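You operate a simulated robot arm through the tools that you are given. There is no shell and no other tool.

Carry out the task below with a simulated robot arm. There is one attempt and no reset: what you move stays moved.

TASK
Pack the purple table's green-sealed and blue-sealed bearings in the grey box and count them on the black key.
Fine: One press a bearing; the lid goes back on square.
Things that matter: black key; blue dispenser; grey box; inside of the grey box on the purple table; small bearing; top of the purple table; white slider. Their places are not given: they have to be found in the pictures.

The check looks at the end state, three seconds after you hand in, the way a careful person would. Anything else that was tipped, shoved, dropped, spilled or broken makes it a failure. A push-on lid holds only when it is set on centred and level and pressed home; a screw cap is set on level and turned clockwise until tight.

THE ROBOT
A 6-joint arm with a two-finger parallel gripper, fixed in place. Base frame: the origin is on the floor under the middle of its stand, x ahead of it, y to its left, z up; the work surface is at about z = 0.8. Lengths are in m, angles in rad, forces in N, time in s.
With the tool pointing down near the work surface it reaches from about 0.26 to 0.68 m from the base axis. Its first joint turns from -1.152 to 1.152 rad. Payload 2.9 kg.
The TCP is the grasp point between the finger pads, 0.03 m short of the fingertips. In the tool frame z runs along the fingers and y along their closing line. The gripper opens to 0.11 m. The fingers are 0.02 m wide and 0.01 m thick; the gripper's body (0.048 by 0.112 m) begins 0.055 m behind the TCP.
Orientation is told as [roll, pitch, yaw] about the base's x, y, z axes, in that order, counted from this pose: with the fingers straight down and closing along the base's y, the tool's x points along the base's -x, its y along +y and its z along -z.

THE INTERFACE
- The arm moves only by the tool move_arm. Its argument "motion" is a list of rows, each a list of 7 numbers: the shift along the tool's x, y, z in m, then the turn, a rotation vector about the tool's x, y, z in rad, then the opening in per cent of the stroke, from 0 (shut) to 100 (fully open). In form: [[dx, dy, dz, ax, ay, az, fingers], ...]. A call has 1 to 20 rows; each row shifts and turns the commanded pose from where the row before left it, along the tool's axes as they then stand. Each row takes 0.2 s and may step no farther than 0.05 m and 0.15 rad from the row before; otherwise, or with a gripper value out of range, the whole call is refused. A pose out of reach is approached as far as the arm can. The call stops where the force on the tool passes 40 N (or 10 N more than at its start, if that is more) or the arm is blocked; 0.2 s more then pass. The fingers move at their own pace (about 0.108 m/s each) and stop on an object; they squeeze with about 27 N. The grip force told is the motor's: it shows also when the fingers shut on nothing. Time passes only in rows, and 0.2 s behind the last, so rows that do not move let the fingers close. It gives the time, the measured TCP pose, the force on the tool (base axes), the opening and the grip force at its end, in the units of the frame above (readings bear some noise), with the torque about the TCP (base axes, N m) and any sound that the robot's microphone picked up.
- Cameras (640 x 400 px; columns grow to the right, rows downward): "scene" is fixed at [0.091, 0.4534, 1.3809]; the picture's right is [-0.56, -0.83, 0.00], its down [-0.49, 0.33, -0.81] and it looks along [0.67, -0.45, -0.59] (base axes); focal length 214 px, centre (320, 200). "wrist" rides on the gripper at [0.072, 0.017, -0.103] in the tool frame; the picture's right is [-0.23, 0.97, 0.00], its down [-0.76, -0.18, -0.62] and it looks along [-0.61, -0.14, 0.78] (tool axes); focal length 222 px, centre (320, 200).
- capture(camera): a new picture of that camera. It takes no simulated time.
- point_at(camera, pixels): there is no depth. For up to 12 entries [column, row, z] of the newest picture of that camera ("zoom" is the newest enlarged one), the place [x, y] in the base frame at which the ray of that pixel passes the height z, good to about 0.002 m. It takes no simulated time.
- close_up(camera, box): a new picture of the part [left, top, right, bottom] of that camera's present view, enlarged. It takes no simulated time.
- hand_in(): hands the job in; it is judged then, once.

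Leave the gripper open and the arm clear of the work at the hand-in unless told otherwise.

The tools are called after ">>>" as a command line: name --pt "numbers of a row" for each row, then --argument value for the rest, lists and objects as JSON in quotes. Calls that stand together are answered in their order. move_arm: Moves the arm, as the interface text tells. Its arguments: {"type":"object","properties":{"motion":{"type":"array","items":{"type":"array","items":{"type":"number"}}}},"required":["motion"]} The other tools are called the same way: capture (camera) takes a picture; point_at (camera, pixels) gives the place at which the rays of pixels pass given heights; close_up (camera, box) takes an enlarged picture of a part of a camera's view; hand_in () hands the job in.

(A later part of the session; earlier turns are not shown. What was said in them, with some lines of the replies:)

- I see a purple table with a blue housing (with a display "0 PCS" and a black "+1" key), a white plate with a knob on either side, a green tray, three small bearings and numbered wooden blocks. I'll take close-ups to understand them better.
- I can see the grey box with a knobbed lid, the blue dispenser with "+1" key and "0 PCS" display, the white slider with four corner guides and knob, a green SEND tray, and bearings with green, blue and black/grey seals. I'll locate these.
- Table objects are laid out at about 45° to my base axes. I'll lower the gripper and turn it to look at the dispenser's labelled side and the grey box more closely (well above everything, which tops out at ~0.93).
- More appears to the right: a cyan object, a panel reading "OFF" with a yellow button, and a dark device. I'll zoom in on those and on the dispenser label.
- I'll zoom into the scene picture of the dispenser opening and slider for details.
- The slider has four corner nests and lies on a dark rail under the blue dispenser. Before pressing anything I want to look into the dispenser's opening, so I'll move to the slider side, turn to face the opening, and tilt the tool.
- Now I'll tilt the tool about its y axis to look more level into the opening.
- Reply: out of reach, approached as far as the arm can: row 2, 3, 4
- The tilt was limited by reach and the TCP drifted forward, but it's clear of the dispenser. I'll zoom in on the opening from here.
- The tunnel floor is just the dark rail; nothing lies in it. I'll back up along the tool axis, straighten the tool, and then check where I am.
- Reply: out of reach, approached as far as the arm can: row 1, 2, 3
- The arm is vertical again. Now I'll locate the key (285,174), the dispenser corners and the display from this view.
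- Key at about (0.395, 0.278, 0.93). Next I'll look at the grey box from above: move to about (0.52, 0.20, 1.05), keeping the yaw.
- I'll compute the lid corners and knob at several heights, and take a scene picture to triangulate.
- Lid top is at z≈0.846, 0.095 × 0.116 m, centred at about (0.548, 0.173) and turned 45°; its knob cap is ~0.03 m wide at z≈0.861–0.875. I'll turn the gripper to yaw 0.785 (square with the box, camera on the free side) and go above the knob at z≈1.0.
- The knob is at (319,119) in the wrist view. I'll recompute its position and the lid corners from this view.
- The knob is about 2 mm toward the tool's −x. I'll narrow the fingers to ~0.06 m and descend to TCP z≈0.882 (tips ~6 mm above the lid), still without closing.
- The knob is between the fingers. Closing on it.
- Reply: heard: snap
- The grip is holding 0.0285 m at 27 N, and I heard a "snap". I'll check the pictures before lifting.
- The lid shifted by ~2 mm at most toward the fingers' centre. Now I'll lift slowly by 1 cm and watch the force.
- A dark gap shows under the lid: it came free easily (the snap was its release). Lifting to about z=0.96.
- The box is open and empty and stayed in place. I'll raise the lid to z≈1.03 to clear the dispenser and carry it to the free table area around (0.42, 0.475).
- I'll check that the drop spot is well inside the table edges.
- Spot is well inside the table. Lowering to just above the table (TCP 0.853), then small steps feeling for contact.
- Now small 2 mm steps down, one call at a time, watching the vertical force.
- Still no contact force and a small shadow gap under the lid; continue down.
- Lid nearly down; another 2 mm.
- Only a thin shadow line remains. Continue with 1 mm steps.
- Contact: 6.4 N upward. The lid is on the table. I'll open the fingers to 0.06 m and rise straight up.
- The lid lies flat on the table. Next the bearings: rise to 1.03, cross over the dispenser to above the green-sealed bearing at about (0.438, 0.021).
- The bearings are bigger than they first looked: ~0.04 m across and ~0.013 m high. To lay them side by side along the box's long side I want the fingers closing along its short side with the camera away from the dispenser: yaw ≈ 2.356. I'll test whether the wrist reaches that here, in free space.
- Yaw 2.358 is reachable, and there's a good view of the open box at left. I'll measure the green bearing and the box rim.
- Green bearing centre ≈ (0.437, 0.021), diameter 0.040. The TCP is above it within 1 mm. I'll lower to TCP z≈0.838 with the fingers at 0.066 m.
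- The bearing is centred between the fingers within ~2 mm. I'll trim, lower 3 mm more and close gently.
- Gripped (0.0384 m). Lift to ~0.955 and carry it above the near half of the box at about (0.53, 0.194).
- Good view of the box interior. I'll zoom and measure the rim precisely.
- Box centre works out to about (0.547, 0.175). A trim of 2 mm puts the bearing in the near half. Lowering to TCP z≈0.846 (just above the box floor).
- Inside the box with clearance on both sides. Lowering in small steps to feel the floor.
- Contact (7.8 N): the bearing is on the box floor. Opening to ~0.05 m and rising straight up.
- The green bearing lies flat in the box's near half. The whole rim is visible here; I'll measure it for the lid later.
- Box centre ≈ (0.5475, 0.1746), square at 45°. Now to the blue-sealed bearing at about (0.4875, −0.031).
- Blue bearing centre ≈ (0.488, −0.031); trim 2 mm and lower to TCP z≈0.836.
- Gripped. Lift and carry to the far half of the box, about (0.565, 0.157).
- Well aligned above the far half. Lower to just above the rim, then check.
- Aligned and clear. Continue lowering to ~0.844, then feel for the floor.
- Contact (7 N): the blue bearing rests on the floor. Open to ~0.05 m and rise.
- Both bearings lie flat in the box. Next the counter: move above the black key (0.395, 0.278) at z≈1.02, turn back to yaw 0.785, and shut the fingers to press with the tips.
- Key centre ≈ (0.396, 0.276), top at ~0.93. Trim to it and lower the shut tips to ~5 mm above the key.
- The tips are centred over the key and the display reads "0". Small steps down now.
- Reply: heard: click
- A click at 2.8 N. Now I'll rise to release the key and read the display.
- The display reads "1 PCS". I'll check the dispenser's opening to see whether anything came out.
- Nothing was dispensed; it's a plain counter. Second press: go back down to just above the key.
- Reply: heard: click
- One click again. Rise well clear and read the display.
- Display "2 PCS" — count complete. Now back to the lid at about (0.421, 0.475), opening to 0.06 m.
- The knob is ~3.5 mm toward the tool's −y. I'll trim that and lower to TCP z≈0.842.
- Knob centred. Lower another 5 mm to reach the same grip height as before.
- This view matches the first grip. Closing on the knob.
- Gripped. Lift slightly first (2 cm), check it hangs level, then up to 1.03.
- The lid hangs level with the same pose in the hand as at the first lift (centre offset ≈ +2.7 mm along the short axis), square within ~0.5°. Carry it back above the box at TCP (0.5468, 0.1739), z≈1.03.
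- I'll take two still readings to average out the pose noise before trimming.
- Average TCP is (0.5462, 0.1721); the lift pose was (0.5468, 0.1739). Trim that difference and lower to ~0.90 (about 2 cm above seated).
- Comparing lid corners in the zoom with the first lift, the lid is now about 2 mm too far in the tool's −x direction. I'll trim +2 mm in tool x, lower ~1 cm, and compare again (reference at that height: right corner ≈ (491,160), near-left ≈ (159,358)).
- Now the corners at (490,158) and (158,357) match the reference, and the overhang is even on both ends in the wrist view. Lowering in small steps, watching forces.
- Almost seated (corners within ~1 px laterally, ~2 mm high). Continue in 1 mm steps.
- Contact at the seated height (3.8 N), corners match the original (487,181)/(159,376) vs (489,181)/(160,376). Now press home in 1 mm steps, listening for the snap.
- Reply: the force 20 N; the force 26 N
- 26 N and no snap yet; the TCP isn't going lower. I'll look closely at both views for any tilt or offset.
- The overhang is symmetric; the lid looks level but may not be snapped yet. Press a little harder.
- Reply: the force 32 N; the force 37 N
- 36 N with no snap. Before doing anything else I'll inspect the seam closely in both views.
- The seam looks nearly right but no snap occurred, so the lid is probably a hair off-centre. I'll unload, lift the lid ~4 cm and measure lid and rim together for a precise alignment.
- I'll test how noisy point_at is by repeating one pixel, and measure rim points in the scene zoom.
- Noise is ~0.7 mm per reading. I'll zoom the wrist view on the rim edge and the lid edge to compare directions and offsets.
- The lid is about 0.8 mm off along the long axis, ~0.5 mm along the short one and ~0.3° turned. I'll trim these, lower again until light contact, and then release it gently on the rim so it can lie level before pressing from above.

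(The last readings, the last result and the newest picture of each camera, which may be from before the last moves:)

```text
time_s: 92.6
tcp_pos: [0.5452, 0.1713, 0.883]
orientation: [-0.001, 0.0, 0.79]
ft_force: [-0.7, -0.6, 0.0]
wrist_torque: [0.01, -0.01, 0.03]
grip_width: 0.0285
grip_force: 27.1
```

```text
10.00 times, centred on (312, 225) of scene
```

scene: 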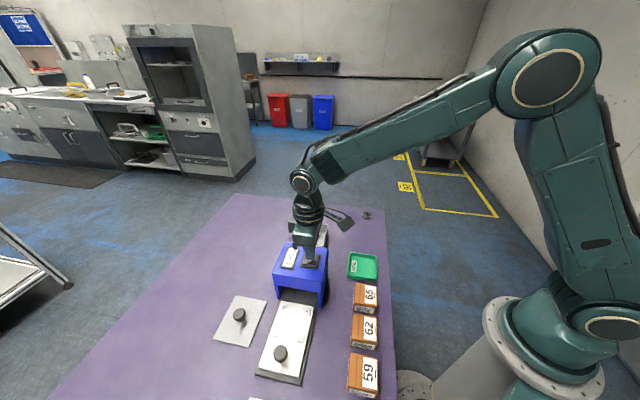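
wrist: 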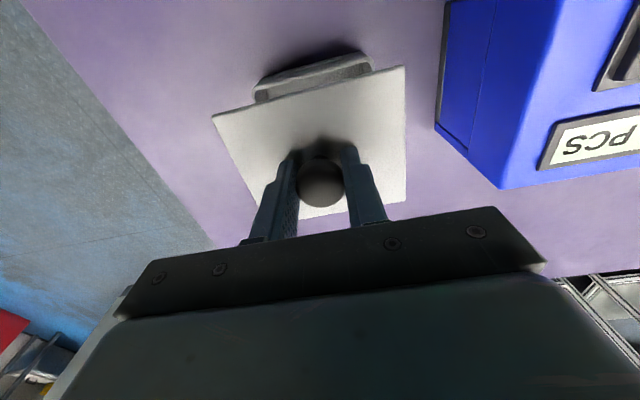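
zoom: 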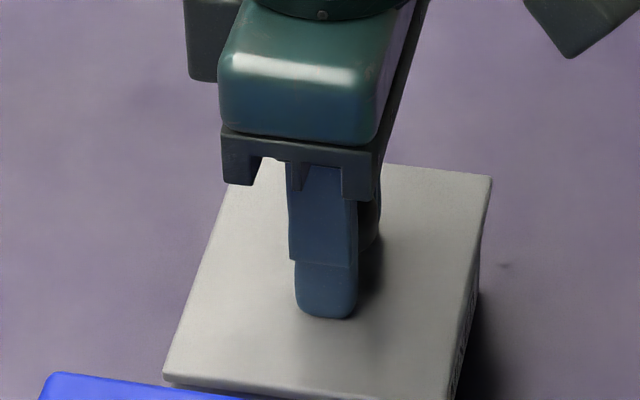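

Laterally it's now ~1 mm the other way (TR (491,178)). I'll check the end overhangs in the wrist view and average the pose.

>>> close_up --camera "wrist" --box '[192, 40, 432, 190]'

>>> close_up --camera "wrist" --box '[200, 60, 296, 120]'

>>> close_up --camera "wrist" --box '[330, 40, 426, 100]'

```text
2.67 times, centred on (312, 115) of wrist
```

zoom: 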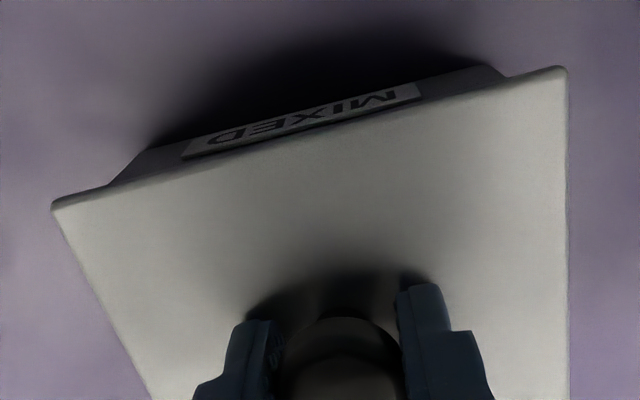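

```text
6.67 times, centred on (248, 90) of wrist
```

zoom: 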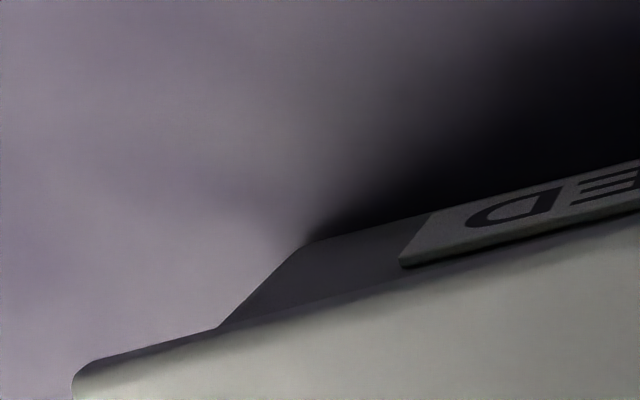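

```text
6.67 times, centred on (378, 70) of wrist
```

zoom: 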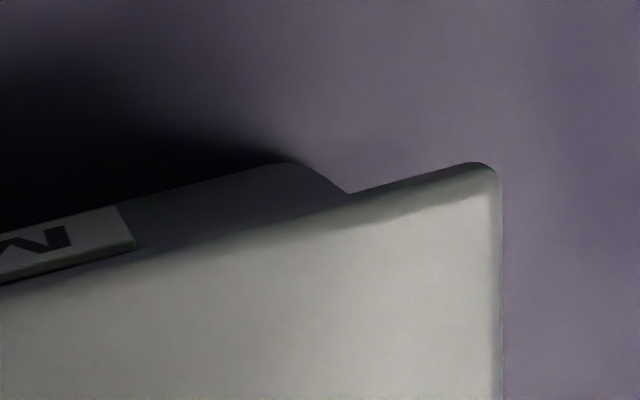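

Ends look balanced; shift +0.9 mm along the short axis (tool −x) is still wanted. Trim and check in the scene zoom.

>>> move_arm --pt "-0.0009 -0.0003 0 0 0 0 0" --pt "0 0 0 0 0 0 0"

>>> close_up --camera "scene" --box '[308, 212, 348, 237]'

>>> close_up --camera "scene" --box '[286, 229, 326, 254]'

```text
time_s: 93.2
tcp_pos: [0.5459, 0.1724, 0.8826]
orientation: [-0.001, -0.001, 0.788]
ft_force: [-0.6, -0.4, -1.2]
wrist_torque: [-0.01, 0.0, -0.01]
grip_width: 0.0284
grip_force: 26.9
```

```text
16.00 times, centred on (328, 224) of scene
```

zoom: 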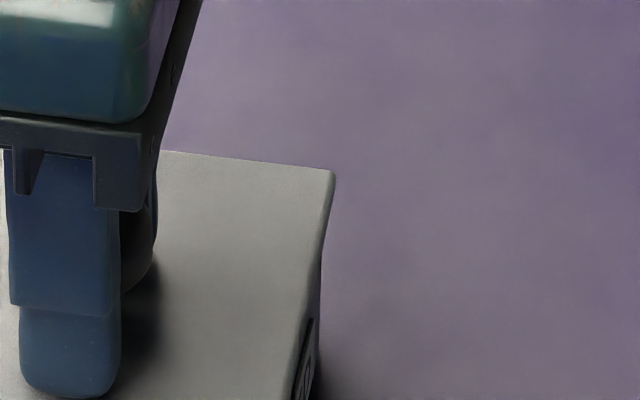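

```text
16.00 times, centred on (306, 242) of scene
```

zoom: 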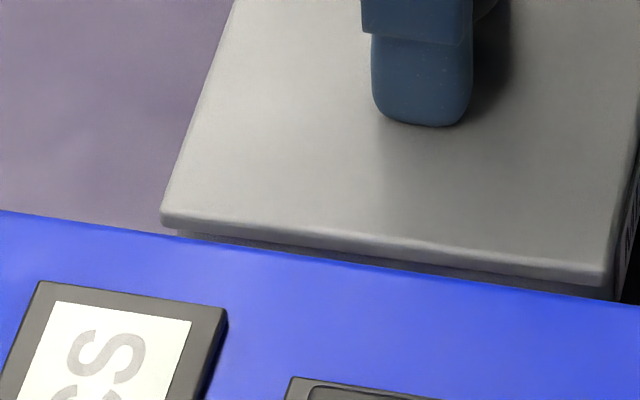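

Lateral match is now within 0.2 mm of the original (TR x=489, BL x=160). Lower to light contact.

>>> move_arm --pt "0 0 0.001 0 0 0 0" --pt "0 0 0 0 0 0 0"

```text
time_s: 93.8
tcp_pos: [0.5457, 0.1725, 0.8824]
orientation: [0.002, 0.0, 0.792]
ft_force: [-0.1, 0.6, -1.3]
wrist_torque: [0.03, -0.01, 0.0]
grip_width: 0.0283
grip_force: 27.1
```

>>> move_arm --pt "0 0 0.001 0 0 0 0" --pt "0 0 0 0 0 0 0"

```text
time_s: 94.4
tcp_pos: [0.5464, 0.171, 0.8809]
orientation: [-0.002, -0.001, 0.79]
ft_force: [-0.1, -1.5, 3.6]
wrist_torque: [0.12, -0.13, -0.04]
grip_width: 0.0284
grip_force: 26.8
```

Light contact (3.6 N). Try pressing from here in 1 mm steps, listening for the snap.

>>> move_arm --pt "0 0 0.001 0 0 0 0" --pt "0 0 0.001 0 0 0 0" --pt "0 0 0 0 0 0 0"

```text
time_s: 95.2
tcp_pos: [0.5461, 0.1722, 0.8817]
orientation: [-0.002, -0.001, 0.791]
ft_force: [-5.8, -5.0, 27.9]
wrist_torque: [-0.1, 0.25, 0.02]
grip_width: 0.0283
grip_force: 26.8
```

>>> move_arm --pt "0 0 0.001 0 0 0 0" --pt "0 0 0 0 0 0 0"

```text
time_s: 95.8
tcp_pos: [0.5471, 0.173, 0.8806]
orientation: [-0.001, -0.003, 0.788]
ft_force: [-10.9, -7.5, 38.2]
wrist_torque: [-0.24, 0.45, 0.07]
grip_width: 0.0285
grip_force: 26.7
```

38 N and no snap while gripped, with side load building. I'll unload to light contact, then release very gradually so the lid stays put and can lie level.

>>> move_arm --pt "0 0 -0.001 0 0 0 0" --pt "0 0 -0.001 0 0 0 0" --pt "0 0 -0.001 0 0 0 0" --pt "0 0 0 0 0 0 0"

```text
time_s: 96.8
tcp_pos: [0.5455, 0.1721, 0.8806]
orientation: [-0.002, -0.003, 0.789]
ft_force: [1.9, -7.1, 17.9]
wrist_torque: [-0.13, -0.09, -0.06]
grip_width: 0.0284
grip_force: 27.1
```

>>> move_arm --pt "0 0 -0.001 0 0 0 0" --pt "0 0 -0.001 0 0 0 0" --pt "0 0 0 0 0 0 0"

```text
time_s: 97.6
tcp_pos: [0.5442, 0.1732, 0.8815]
orientation: [0.004, 0.003, 0.791]
ft_force: [0.5, 0.2, 0.4]
wrist_torque: [0.01, -0.04, -0.03]
grip_width: 0.0286
grip_force: 27.5
```

Unloaded. Now open very slowly: 27 %, 28 %, 30 %, then wider.

>>> move_arm --pt "0 0 0 0 0 0 26" --pt "0 0 0 0 0 0 26.5" --pt "0 0 0 0 0 0 27" --pt "0 0 0 0 0 0 27.5" --pt "0 0 0 0 0 0 28" --pt "0 0 0 0 0 0 29" --pt "0 0 0 0 0 0 30" --pt "0 0 0 0 0 0 34" --pt "0 0 0 0 0 0 40" --pt "0 0 0 0 0 0 50"

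>>> close_up --camera "scene" --box '[280, 205, 344, 245]'

>>> close_up --camera "wrist" --box '[192, 40, 432, 190]'

```text
time_s: 99.8
tcp_pos: [0.5464, 0.1731, 0.8825]
orientation: [0.0, 0.001, 0.79]
ft_force: [0.9, -0.4, 0.0]
wrist_torque: [0.0, -0.01, -0.01]
grip_width: 0.055
grip_force: 0.0
heard: snap
```

```text
10.00 times, centred on (312, 225) of scene
```

zoom: 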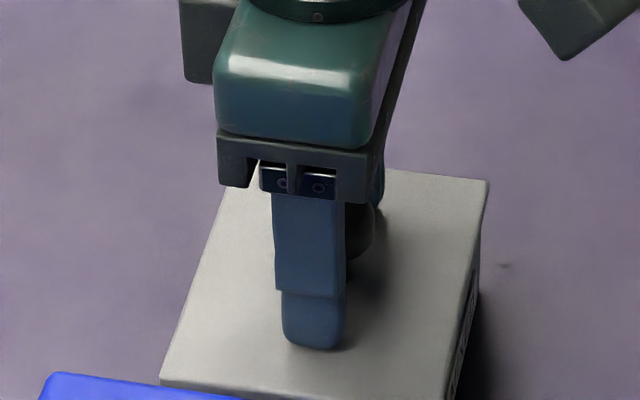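

```text
2.67 times, centred on (312, 115) of wrist
```

zoom: 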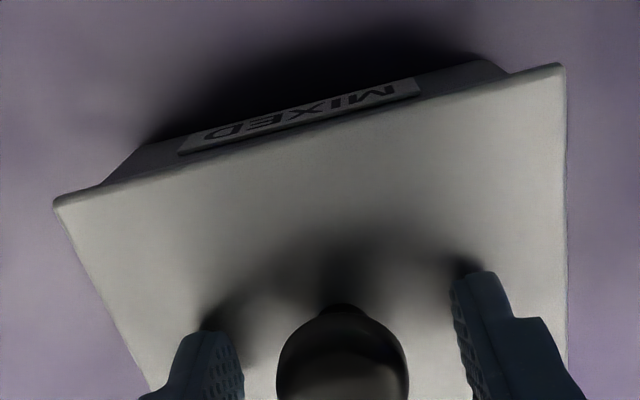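

I heard a "snap" as the fingers let go: the lid settled and seems to have latched (corners at (488,181)/(160,380), as originally). I'll rise straight up, shut the fingers, and press on the knob's top to make sure it's home.

>>> move_arm --pt "0 0 -0.01 0 0 0 50" --pt "0 0 -0.02 0 0 0 50" --pt "0 0 -0.03 0 0 0 50" --pt "0 0 -0.03 0 0 0 30" --pt "0 0 -0.03 0 0 0 0" --pt "0 0 0 0 0 0 0" --pt "0 0 0 0 0 0 0"

>>> capture --camera "wrist"

>>> close_up --camera "scene" --box '[280, 205, 344, 245]'

```text
time_s: 101.4
tcp_pos: [0.5461, 0.1738, 1.0035]
orientation: [0.0, 0.002, 0.791]
ft_force: [-0.3, 0.1, 0.1]
wrist_torque: [0.02, 0.0, 0.02]
grip_width: 0.0001
grip_force: 27.4
```

```text
taken
```

wrist: 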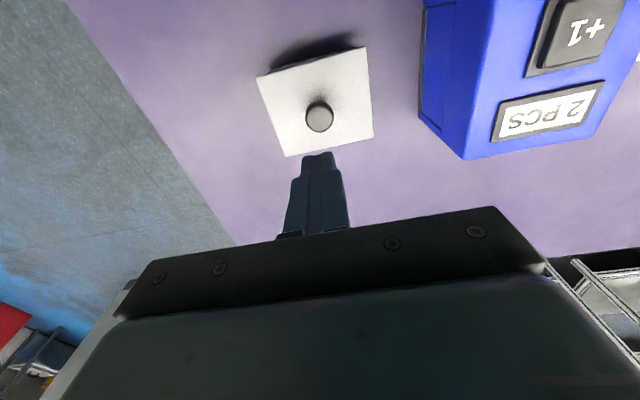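

```text
10.00 times, centred on (312, 225) of scene
```

zoom: 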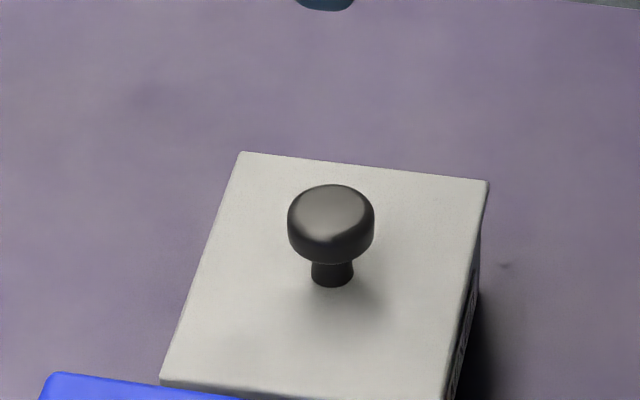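

The lid sits in place, corners (241,152), (489,182), (160,379). The knob is straight below the shut fingers. Lower to just above the knob.

>>> move_arm --pt "0 0 0.03 0 0 0 0" --pt "0 0 0.03 0 0 0 0" --pt "0 0 0.02 0 0 0 0" --pt "0 0 0.008 0 0 0 0" --pt "0 0 0 0 0 0 0"

>>> close_up --camera "scene" --box '[280, 205, 344, 245]'

>>> capture --camera "wrist"

```text
time_s: 102.6
tcp_pos: [0.5473, 0.1727, 0.9136]
orientation: [-0.001, 0.0, 0.79]
ft_force: [1.2, 0.9, -0.5]
wrist_torque: [-0.03, -0.01, -0.02]
grip_width: 0.0
grip_force: 27.3
```

```text
10.00 times, centred on (312, 225) of scene
```

zoom: 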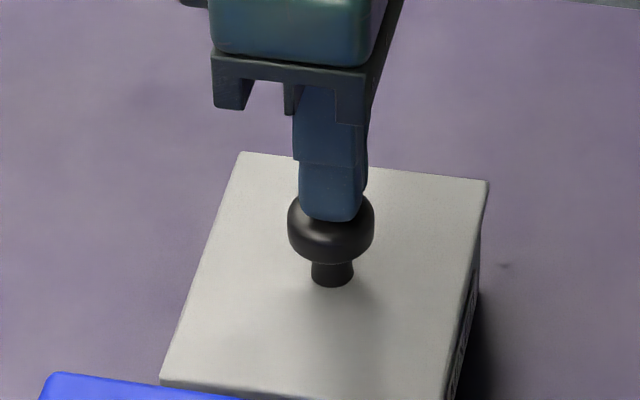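

```text
taken
```

wrist: 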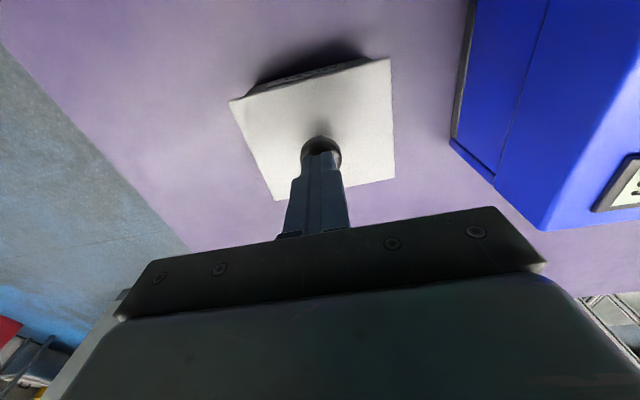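

Centred over the knob. Press down in small steps.

>>> move_arm --pt "0 0 0.003 0 0 0 0" --pt "0 0 0.002 0 0 0 0" --pt "0 0 0 0 0 0 0"

```text
time_s: 103.4
tcp_pos: [0.5471, 0.1733, 0.9101]
orientation: [-0.001, -0.001, 0.788]
ft_force: [-9.5, -5.2, 21.2]
wrist_torque: [-0.13, 0.27, 0.05]
grip_width: 0.0
grip_force: 27.4
```

21 N on the knob with no movement. A little more, listening for a snap.

>>> move_arm --pt "0 0 0.001 0 0 0 0" --pt "0 0 0 0 0 0 0"

>>> close_up --camera "scene" --box '[280, 205, 344, 245]'

```text
time_s: 104.0
tcp_pos: [0.5464, 0.1733, 0.9112]
orientation: [-0.002, -0.003, 0.79]
ft_force: [-13.6, -5.7, 36.0]
wrist_torque: [-0.2, 0.41, -0.03]
grip_width: 0.0
grip_force: 27.1
```

```text
10.00 times, centred on (312, 225) of scene
```

zoom: 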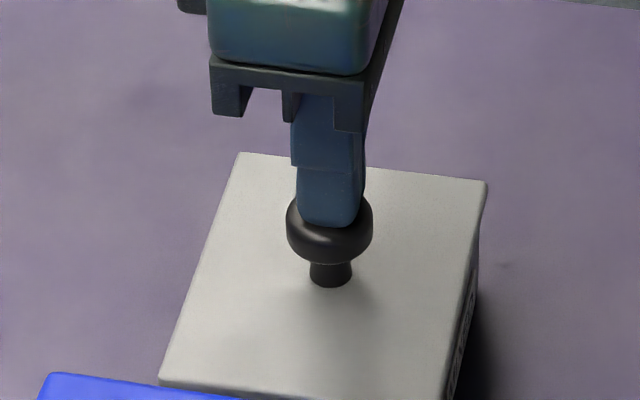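

36 N with no further travel, and lid and box move as one. I'll back straight off the knob.

>>> move_arm --pt "0 0 -0.002 0 0 0 0" --pt "0 0 -0.004 0 0 0 0" --pt "0 0 -0.02 0 0 0 0" --pt "0 0 -0.03 0 0 0 0" --pt "0 0 -0.04 0 0 0 0" --pt "0 0 0 0 0 0 0"

>>> close_up --camera "scene" --box '[280, 205, 344, 245]'

>>> capture --camera "wrist"

>>> close_up --camera "wrist" --box '[240, 30, 400, 130]'

```text
time_s: 105.4
tcp_pos: [0.5468, 0.1736, 1.0041]
orientation: [-0.001, -0.001, 0.791]
ft_force: [0.6, -0.9, 0.4]
wrist_torque: [0.02, -0.01, -0.01]
grip_width: 0.0001
grip_force: 26.3
```

```text
10.00 times, centred on (312, 225) of scene
```

zoom: 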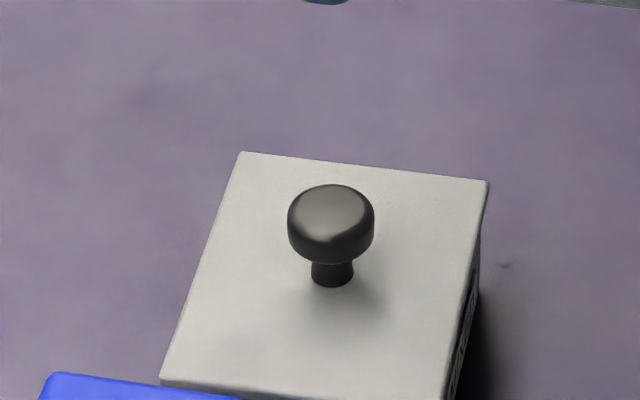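

```text
taken
```

wrist: 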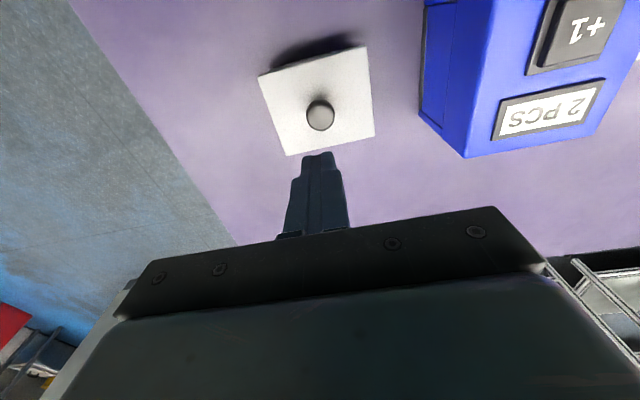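

```text
4.00 times, centred on (320, 80) of wrist
```

zoom: 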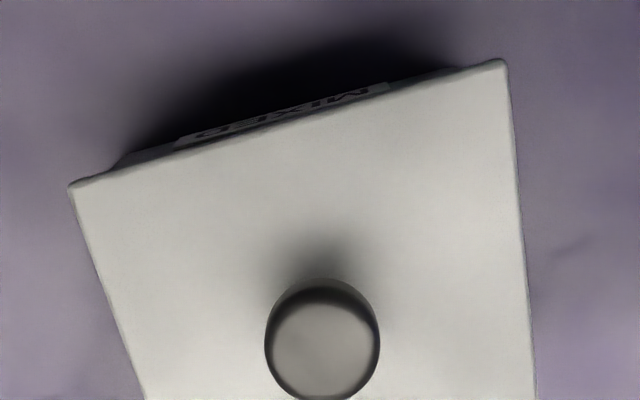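

Compared with the original view, the lid now sits ~1.4 mm too far toward the dispenser (overhang at the A end larger than at the D end). I want it exactly centred, so I'll measure the ends closely first.

>>> close_up --camera "wrist" --box '[250, 55, 314, 95]'

>>> close_up --camera "wrist" --box '[320, 35, 384, 75]'

>>> close_up --camera "scene" --box '[286, 226, 326, 251]'

```text
10.00 times, centred on (282, 75) of wrist
```

zoom: 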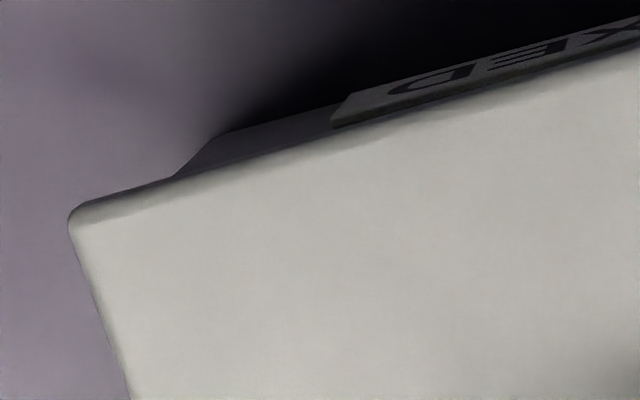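

```text
10.00 times, centred on (352, 55) of wrist
```

zoom: 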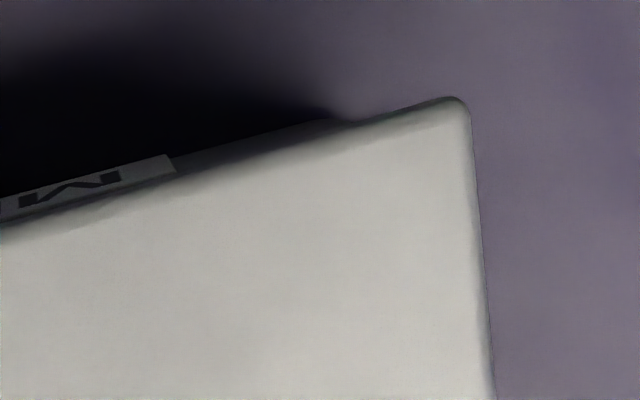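

```text
16.00 times, centred on (306, 238) of scene
```

zoom: 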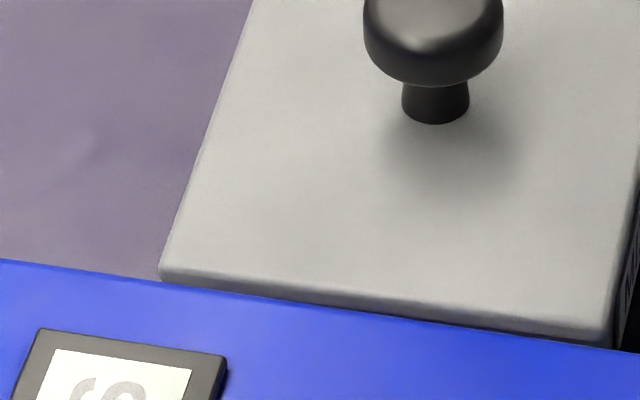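

The ends show the lid about 1.5 mm too far toward the dispenser. I'll regrip the knob (centred), shift it 1.5 mm along the long axis, and press again. First open and descend around the knob.

>>> move_arm --pt "0 0 0 0 0 0 55" --pt "0 0 0.03 0 0 0 55" --pt "0 0 0.03 0 0 0 55" --pt "0 0 0.03 0 0 0 55" --pt "0 0 0.02 0 0 0 55" --pt "0 0 0.008 0 0 0 55" --pt "0 0 0 0 0 0 55"

>>> close_up --camera "wrist" --box '[240, 130, 400, 230]'

```text
time_s: 107.0
tcp_pos: [0.547, 0.1722, 0.8868]
orientation: [-0.001, 0.0, 0.791]
ft_force: [0.9, 0.0, 0.1]
wrist_torque: [0.02, 0.02, 0.0]
grip_width: 0.0606
grip_force: 0.0
```

```text
4.00 times, centred on (320, 180) of wrist
```

zoom: 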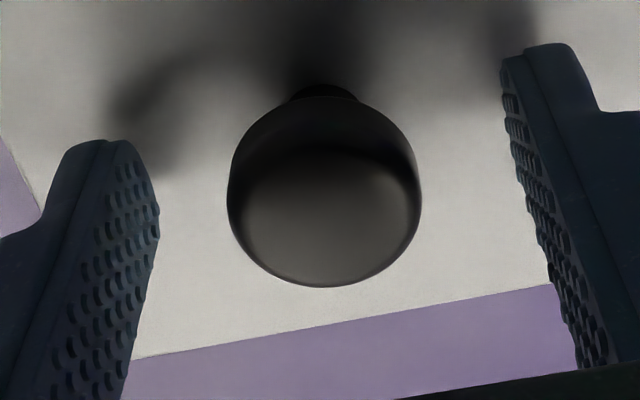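

Knob is ~0.8 mm toward +y; centre on it, lower 5 mm and close, listening for a snap.

>>> move_arm --pt "0 0.0008 0.003 0 0 0 55" --pt "0 0 0.002 0 0 0 55" --pt "0 0 0 0 0 0 40" --pt "0 0 0 0 0 0 32" --pt "0 0 0 0 0 0 29" --pt "0 0 0 0 0 0 27" --pt "0 0 0 0 0 0 25" --pt "0 0 0 0 0 0 25"

>>> close_up --camera "scene" --box '[280, 205, 344, 245]'

>>> close_up --camera "wrist" --box '[192, 40, 432, 190]'

```text
time_s: 108.8
tcp_pos: [0.5461, 0.1736, 0.8819]
orientation: [0.0, 0.0, 0.79]
ft_force: [-1.3, 0.0, 0.7]
wrist_torque: [0.02, -0.02, 0.01]
grip_width: 0.0281
grip_force: 26.7
heard: snap
```

```text
10.00 times, centred on (312, 225) of scene
```

zoom: 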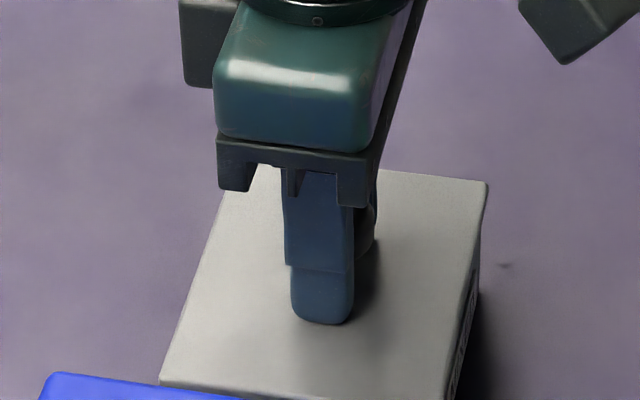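

```text
2.67 times, centred on (312, 115) of wrist
```

zoom: 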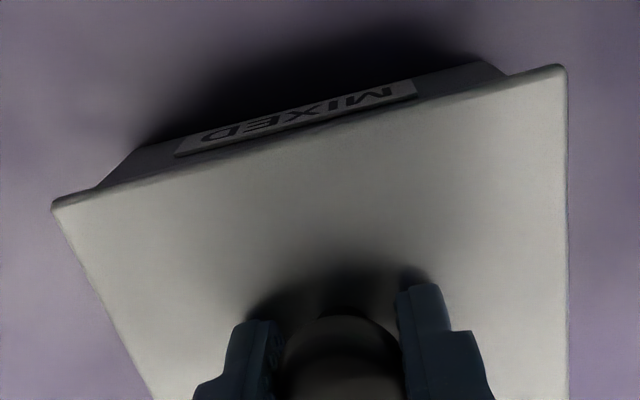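

Gripping made it snap loose again, so the release earlier had indeed latched it. Now improve the centring: raise 2 mm, shift 1.5 mm along the long axis (tool −y), and lower again.

>>> move_arm --pt "0 0 -0.002 0 0 0 0" --pt "0 0 -0.001 0 0 0 0" --pt "0 -0.0015 0 0 0 0 0" --pt "0 0 0 0 0 0 0"

>>> close_up --camera "scene" --box '[280, 205, 344, 245]'

>>> close_up --camera "wrist" --box '[200, 60, 296, 120]'

>>> close_up --camera "wrist" --box '[330, 40, 426, 100]'

```text
time_s: 109.8
tcp_pos: [0.547, 0.1728, 0.8841]
orientation: [0.0, -0.001, 0.791]
ft_force: [0.5, -0.2, -1.1]
wrist_torque: [0.04, 0.08, 0.01]
grip_width: 0.0285
grip_force: 26.7
```

```text
10.00 times, centred on (312, 225) of scene
```

zoom: 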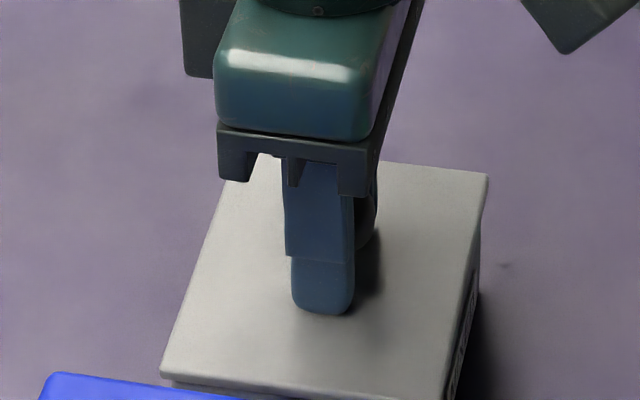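

```text
6.67 times, centred on (248, 90) of wrist
```

zoom: 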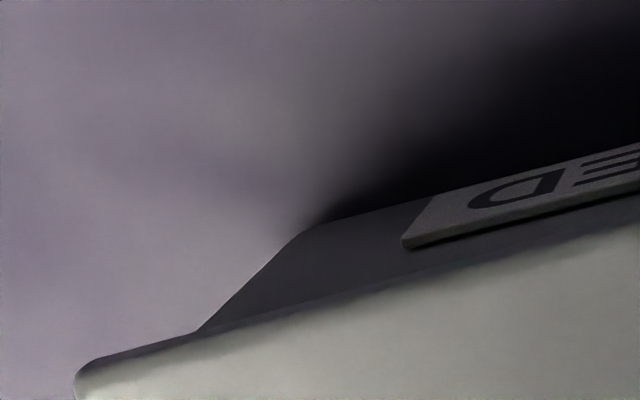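

```text
6.67 times, centred on (378, 70) of wrist
```

zoom: 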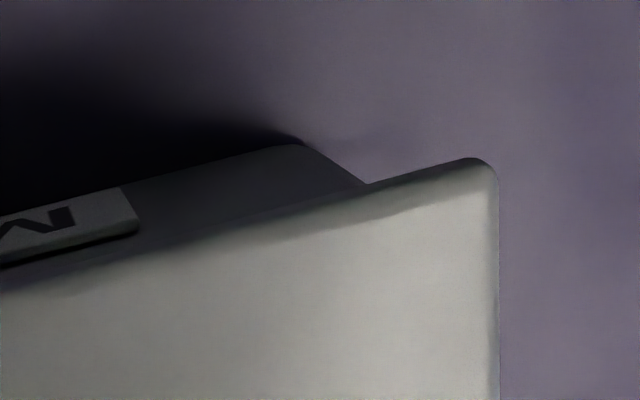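

Ends are now nearly balanced (residual ≤0.5 mm). A last 0.4 mm trim, then lower to contact.

>>> move_arm --pt "0 -0.0004 0.001 0 0 0 0" --pt "0 0 0.001 0 0 0 0" --pt "0 0 0 0 0 0 0"

```text
time_s: 110.6
tcp_pos: [0.5465, 0.1728, 0.8824]
orientation: [-0.001, 0.0, 0.791]
ft_force: [-0.2, -0.1, -0.5]
wrist_torque: [-0.01, -0.02, -0.01]
grip_width: 0.0286
grip_force: 27.5
```

>>> move_arm --pt "0 0 0.001 0 0 0 0" --pt "0 0 0 0 0 0 0"

```text
time_s: 111.2
tcp_pos: [0.5472, 0.1718, 0.882]
orientation: [0.0, 0.001, 0.791]
ft_force: [-0.9, 1.1, 2.2]
wrist_torque: [-0.04, 0.03, 0.0]
grip_width: 0.0285
grip_force: 26.5
```

>>> move_arm --pt "0 0 0.001 0 0 0 0" --pt "0 0 0 0 0 0 0"

>>> close_up --camera "scene" --box '[280, 205, 344, 245]'

```text
time_s: 111.8
tcp_pos: [0.5466, 0.1722, 0.8815]
orientation: [-0.001, -0.003, 0.791]
ft_force: [-3.0, -1.0, 10.1]
wrist_torque: [-0.01, 0.09, -0.02]
grip_width: 0.0284
grip_force: 27.1
```

```text
10.00 times, centred on (312, 225) of scene
```

zoom: 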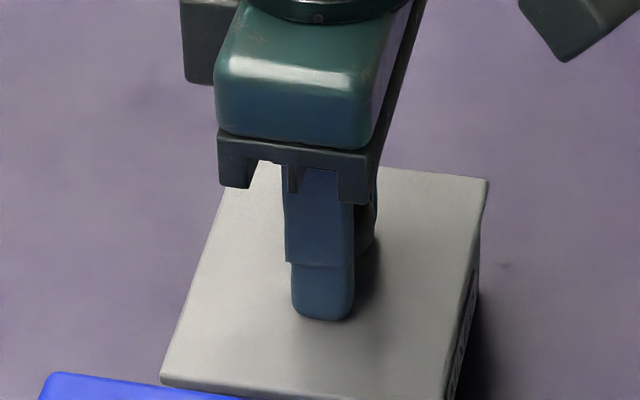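

Corners now (488,179)/(161,378). Press 1 mm more, then unload and release slowly.

>>> move_arm --pt "0 0 0.001 0 0 0 0" --pt "0 0 0 0 0 0 0"

```text
time_s: 112.4
tcp_pos: [0.5459, 0.1724, 0.8816]
orientation: [0.0, -0.001, 0.79]
ft_force: [-8.9, -0.4, 24.1]
wrist_torque: [-0.03, 0.16, 0.01]
grip_width: 0.0287
grip_force: 26.6
```

>>> move_arm --pt "0 0 -0.001 0 0 0 0" --pt "0 0 -0.001 0 0 0 0" --pt "0 0 0 0 0 0 0"

```text
time_s: 113.2
tcp_pos: [0.5482, 0.1723, 0.8803]
orientation: [0.0, 0.0, 0.789]
ft_force: [-2.2, 4.5, 11.4]
wrist_torque: [0.15, -0.04, -0.02]
grip_width: 0.0286
grip_force: 27.4
```

>>> move_arm --pt "0 0 -0.001 0 0 0 0" --pt "0 0 0 0 0 0 0"

```text
time_s: 113.8
tcp_pos: [0.5478, 0.172, 0.8814]
orientation: [0.0, 0.002, 0.789]
ft_force: [0.0, 0.7, 1.7]
wrist_torque: [0.05, -0.09, -0.02]
grip_width: 0.0287
grip_force: 27.1
```

Light contact only (1.7 N, no side load). Release very slowly.

>>> move_arm --pt "0 0 0 0 0 0 25.5" --pt "0 0 0 0 0 0 26" --pt "0 0 0 0 0 0 26.5" --pt "0 0 0 0 0 0 27" --pt "0 0 0 0 0 0 27.5" --pt "0 0 0 0 0 0 28" --pt "0 0 0 0 0 0 29" --pt "0 0 0 0 0 0 31" --pt "0 0 0 0 0 0 36" --pt "0 0 0 0 0 0 45" --pt "0 0 0 0 0 0 55"

>>> close_up --camera "wrist" --box '[192, 40, 432, 190]'

```text
time_s: 116.2
tcp_pos: [0.5474, 0.1714, 0.8813]
orientation: [-0.001, 0.0, 0.789]
ft_force: [0.4, -0.1, -0.5]
wrist_torque: [-0.04, -0.01, 0.04]
grip_width: 0.0606
grip_force: 0.2
heard: snap
```

```text
2.67 times, centred on (312, 115) of wrist
```

zoom: 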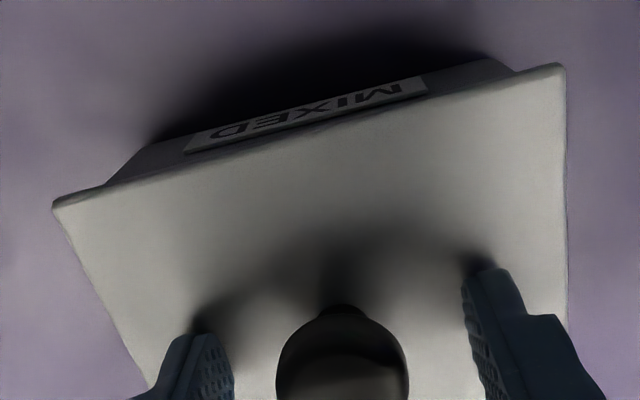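

Snap again on release: the lid is latched. I'll rise straight up and look at the result from both cameras.

>>> move_arm --pt "0 0 -0.01 0 0 0 55" --pt "0 0 -0.02 0 0 0 55" --pt "0 0 -0.03 0 0 0 55" --pt "0 0 -0.03 0 0 0 30" --pt "0 0 -0.03 0 0 0 0" --pt "0 0 0 0 0 0 0" --pt "0 0 0 0 0 0 0"

>>> capture --camera "wrist"

>>> close_up --camera "wrist" --box '[250, 55, 314, 95]'

>>> close_up --camera "wrist" --box '[320, 35, 384, 75]'

>>> close_up --camera "scene" --box '[280, 205, 344, 245]'

```text
time_s: 117.8
tcp_pos: [0.5482, 0.1735, 1.0026]
orientation: [-0.001, 0.001, 0.79]
ft_force: [0.6, 0.9, -0.1]
wrist_torque: [0.01, 0.02, -0.01]
grip_width: 0.0
grip_force: 27.3
```

```text
taken
```

wrist: 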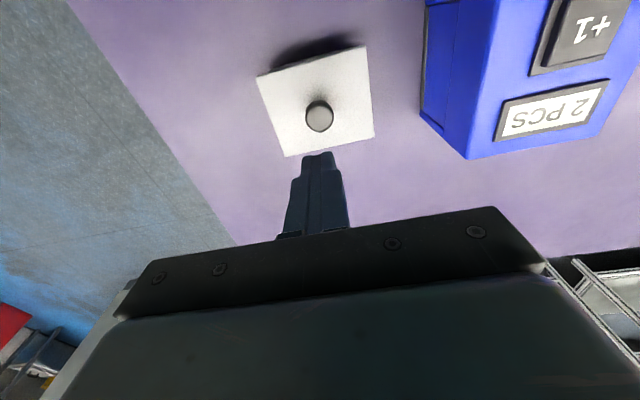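

```text
10.00 times, centred on (282, 75) of wrist
```

zoom: 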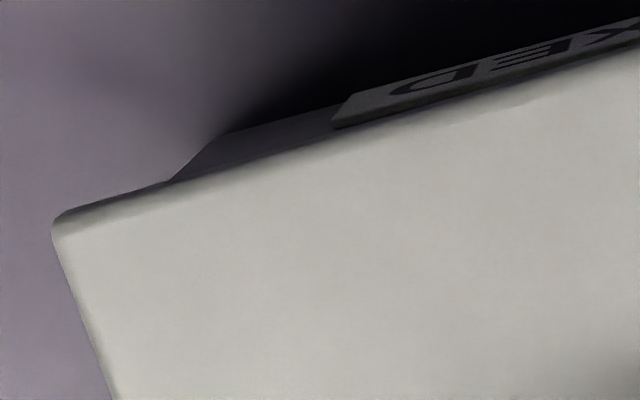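

```text
10.00 times, centred on (352, 55) of wrist
```

zoom: 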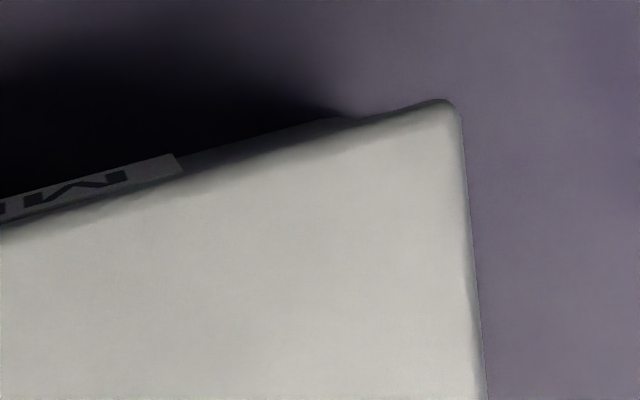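

```text
10.00 times, centred on (312, 225) of scene
```

zoom: 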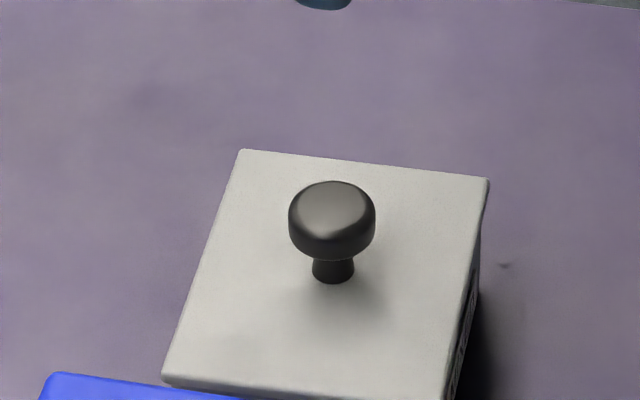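

Now the lid coincides with the original picture (knob at the same pixels, end overhangs balanced 12.7 / 10.8 px as expected for centred). A final firm press on the knob's top with shut fingers to be sure it's home.

>>> move_arm --pt "0 0 0.03 0 0 0 0" --pt "0 0 0.03 0 0 0 0" --pt "0 0 0.02 0 0 0 0" --pt "0 0 0.007 0 0 0 0" --pt "0 0 0 0 0 0 0"

>>> close_up --camera "scene" --box '[280, 205, 344, 245]'

```text
time_s: 119.0
tcp_pos: [0.5466, 0.1716, 0.9163]
orientation: [-0.001, -0.001, 0.79]
ft_force: [0.1, -0.5, -0.2]
wrist_torque: [-0.02, 0.04, 0.01]
grip_width: 0.0
grip_force: 27.3
```

```text
10.00 times, centred on (312, 225) of scene
```

zoom: 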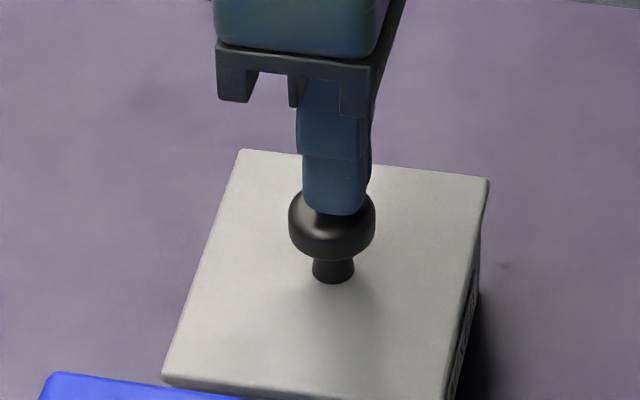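

Centred over the knob. Pressing in 1–2 mm steps.

>>> move_arm --pt "0 0 0.002 0 0 0 0" --pt "0 0 0.002 0 0 0 0" --pt "0 0 0.001 0 0 0 0" --pt "0 0 0 0 0 0 0"

```text
time_s: 120.0
tcp_pos: [0.5472, 0.1727, 0.9114]
orientation: [0.0, -0.003, 0.791]
ft_force: [-0.9, -0.5, 3.7]
wrist_torque: [-0.03, 0.0, 0.01]
grip_width: 0.0002
grip_force: 26.9
```

>>> move_arm --pt "0 0 0.001 0 0 0 0" --pt "0 0 0.001 0 0 0 0" --pt "0 0 0 0 0 0 0"

```text
time_s: 120.8
tcp_pos: [0.5472, 0.172, 0.9108]
orientation: [0.0, -0.002, 0.789]
ft_force: [-9.9, -6.9, 28.3]
wrist_torque: [-0.2, 0.33, -0.01]
grip_width: 0.0
grip_force: 27.4
```

28 N with no travel and no sound: it's home. Back straight off.

>>> move_arm --pt "0 0 -0.001 0 0 0 0" --pt "0 0 -0.002 0 0 0 0" --pt "0 0 -0.01 0 0 0 0" --pt "0 0 -0.03 0 0 0 0" --pt "0 0 -0.04 0 0 0 0" --pt "0 0 -0.02 0 0 0 0" --pt "0 0 0 0 0 0 50"

>>> close_up --camera "scene" --box '[280, 205, 344, 245]'

>>> capture --camera "wrist"

>>> close_up --camera "wrist" --box '[240, 30, 400, 130]'

```text
time_s: 122.4
tcp_pos: [0.5482, 0.171, 1.0112]
orientation: [0.001, 0.0, 0.79]
ft_force: [0.9, -0.1, 0.7]
wrist_torque: [0.01, 0.0, 0.01]
grip_width: 0.055
grip_force: 0.0
```

```text
10.00 times, centred on (312, 225) of scene
```

zoom: 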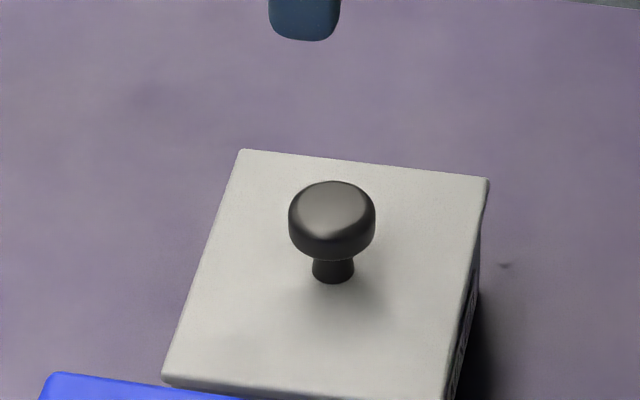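

```text
taken
```

wrist: 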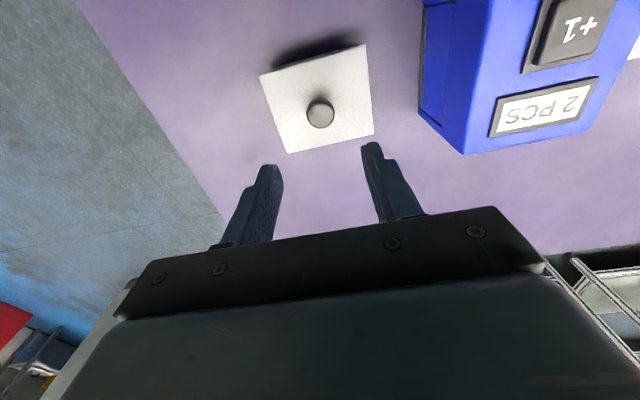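

```text
4.00 times, centred on (320, 80) of wrist
```

zoom: 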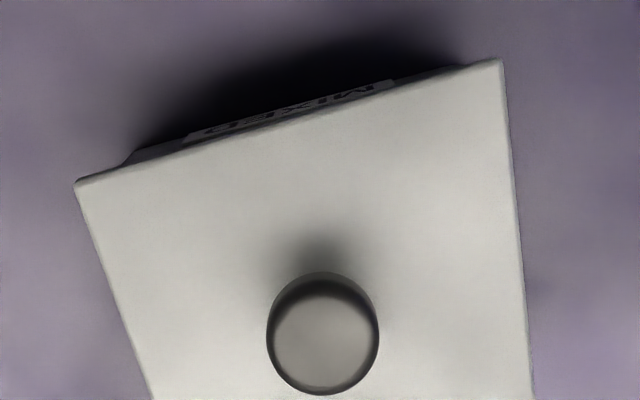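

The lid looks square and matches the original view (overhangs 45/43 px vs 45/42). Now retreat: up, then back toward the start pose with the gripper open.

>>> move_arm --pt "0 0 -0.04 0 0 0 60" --pt "0 0 -0.045 0 0 0 80" --pt "0 0 -0.045 0 0 0 100" --pt "0 0 -0.045 0 0 0 100" --pt "0 0 -0.04 0 0 0 100" --pt "0.04 0 0 0 0 0 100" --pt "0.04 0 0 0 0 0 100" --pt "0.04 0 0 0 0 0 100" --pt "0.04 0 0 0 0 0 100" --pt "0 0 0 0 0 0 100"

>>> capture --camera "scene"

>>> capture --camera "wrist"

>>> close_up --camera "scene" --box '[240, 200, 400, 300]'

>>> close_up --camera "scene" --box '[240, 300, 400, 400]'

```text
time_s: 124.6
tcp_pos: [0.4353, 0.057, 1.2249]
orientation: [0.001, -0.001, 0.79]
ft_force: [0.8, 0.7, -0.1]
wrist_torque: [-0.01, -0.03, 0.02]
grip_width: 0.1102
grip_force: 0.1
```

```text
taken
```

scene: 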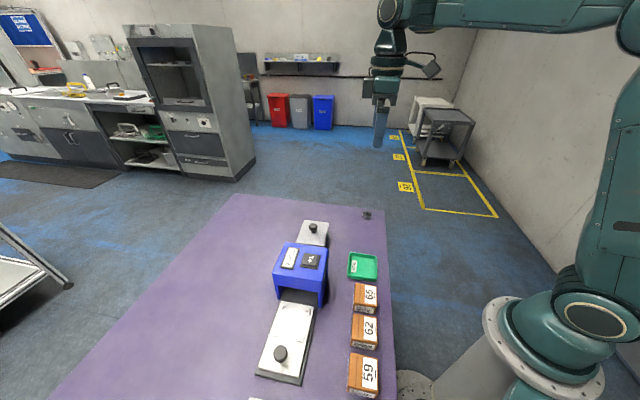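

```text
taken
```

wrist: 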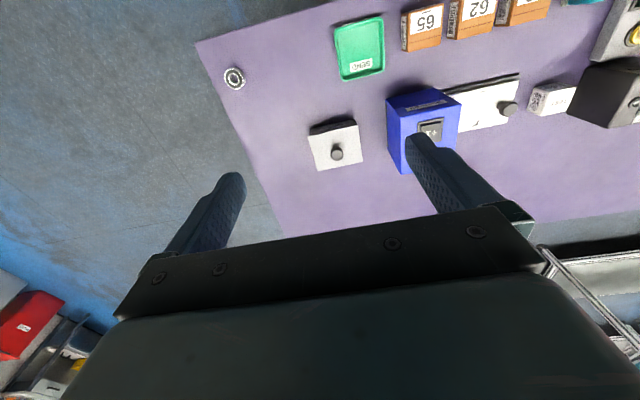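

```text
4.00 times, centred on (320, 250) of scene
```

zoom: 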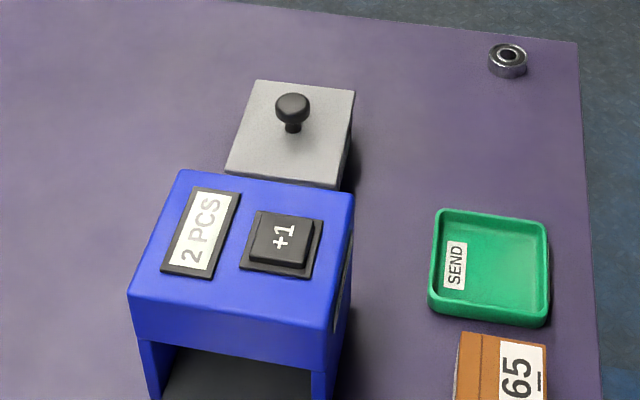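

```text
4.00 times, centred on (320, 350) of scene
```

zoom: 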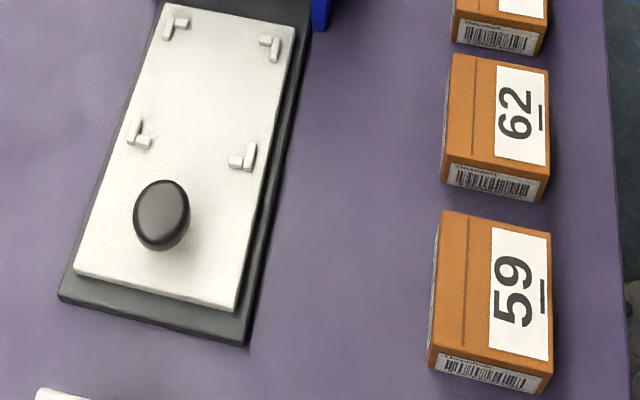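

All checks out. The grey box is closed and its lid lines up with the original view. The display reads "2 PCS". The black-sealed bearing, tray, slider and cartons are where they started, and the arm is clear with the gripper open. Handing in.

>>> hand_in

```text
The job is handed in.
```

The green-sealed and blue-sealed bearings are packed in the grey box, and the counter reads "2 PCS" after two presses of the black key. I handed the job in, but the tool gave no verdict, so I can't say whether it passed.

- **Bearings:** both were lying flat on the box floor in the last view before I closed the lid.
- **Lid:** it took two tries to centre. The first time it sat about 1.5 mm too far toward the dispenser, so I regripped it and moved it over. It now lines up with the original view to within about a millimetre. There was a snap each time I let go of it and again when I regripped it, which I take to be the catch closing and opening. I then pressed it with 28 N and it did not move. I didn't try pulling it up to test the hold.
- **Everything else:** the black-sealed bearing, green tray, slider, dispenser and cartons look unmoved, and nothing came out of the dispenser. The arm is clear with the gripper open.
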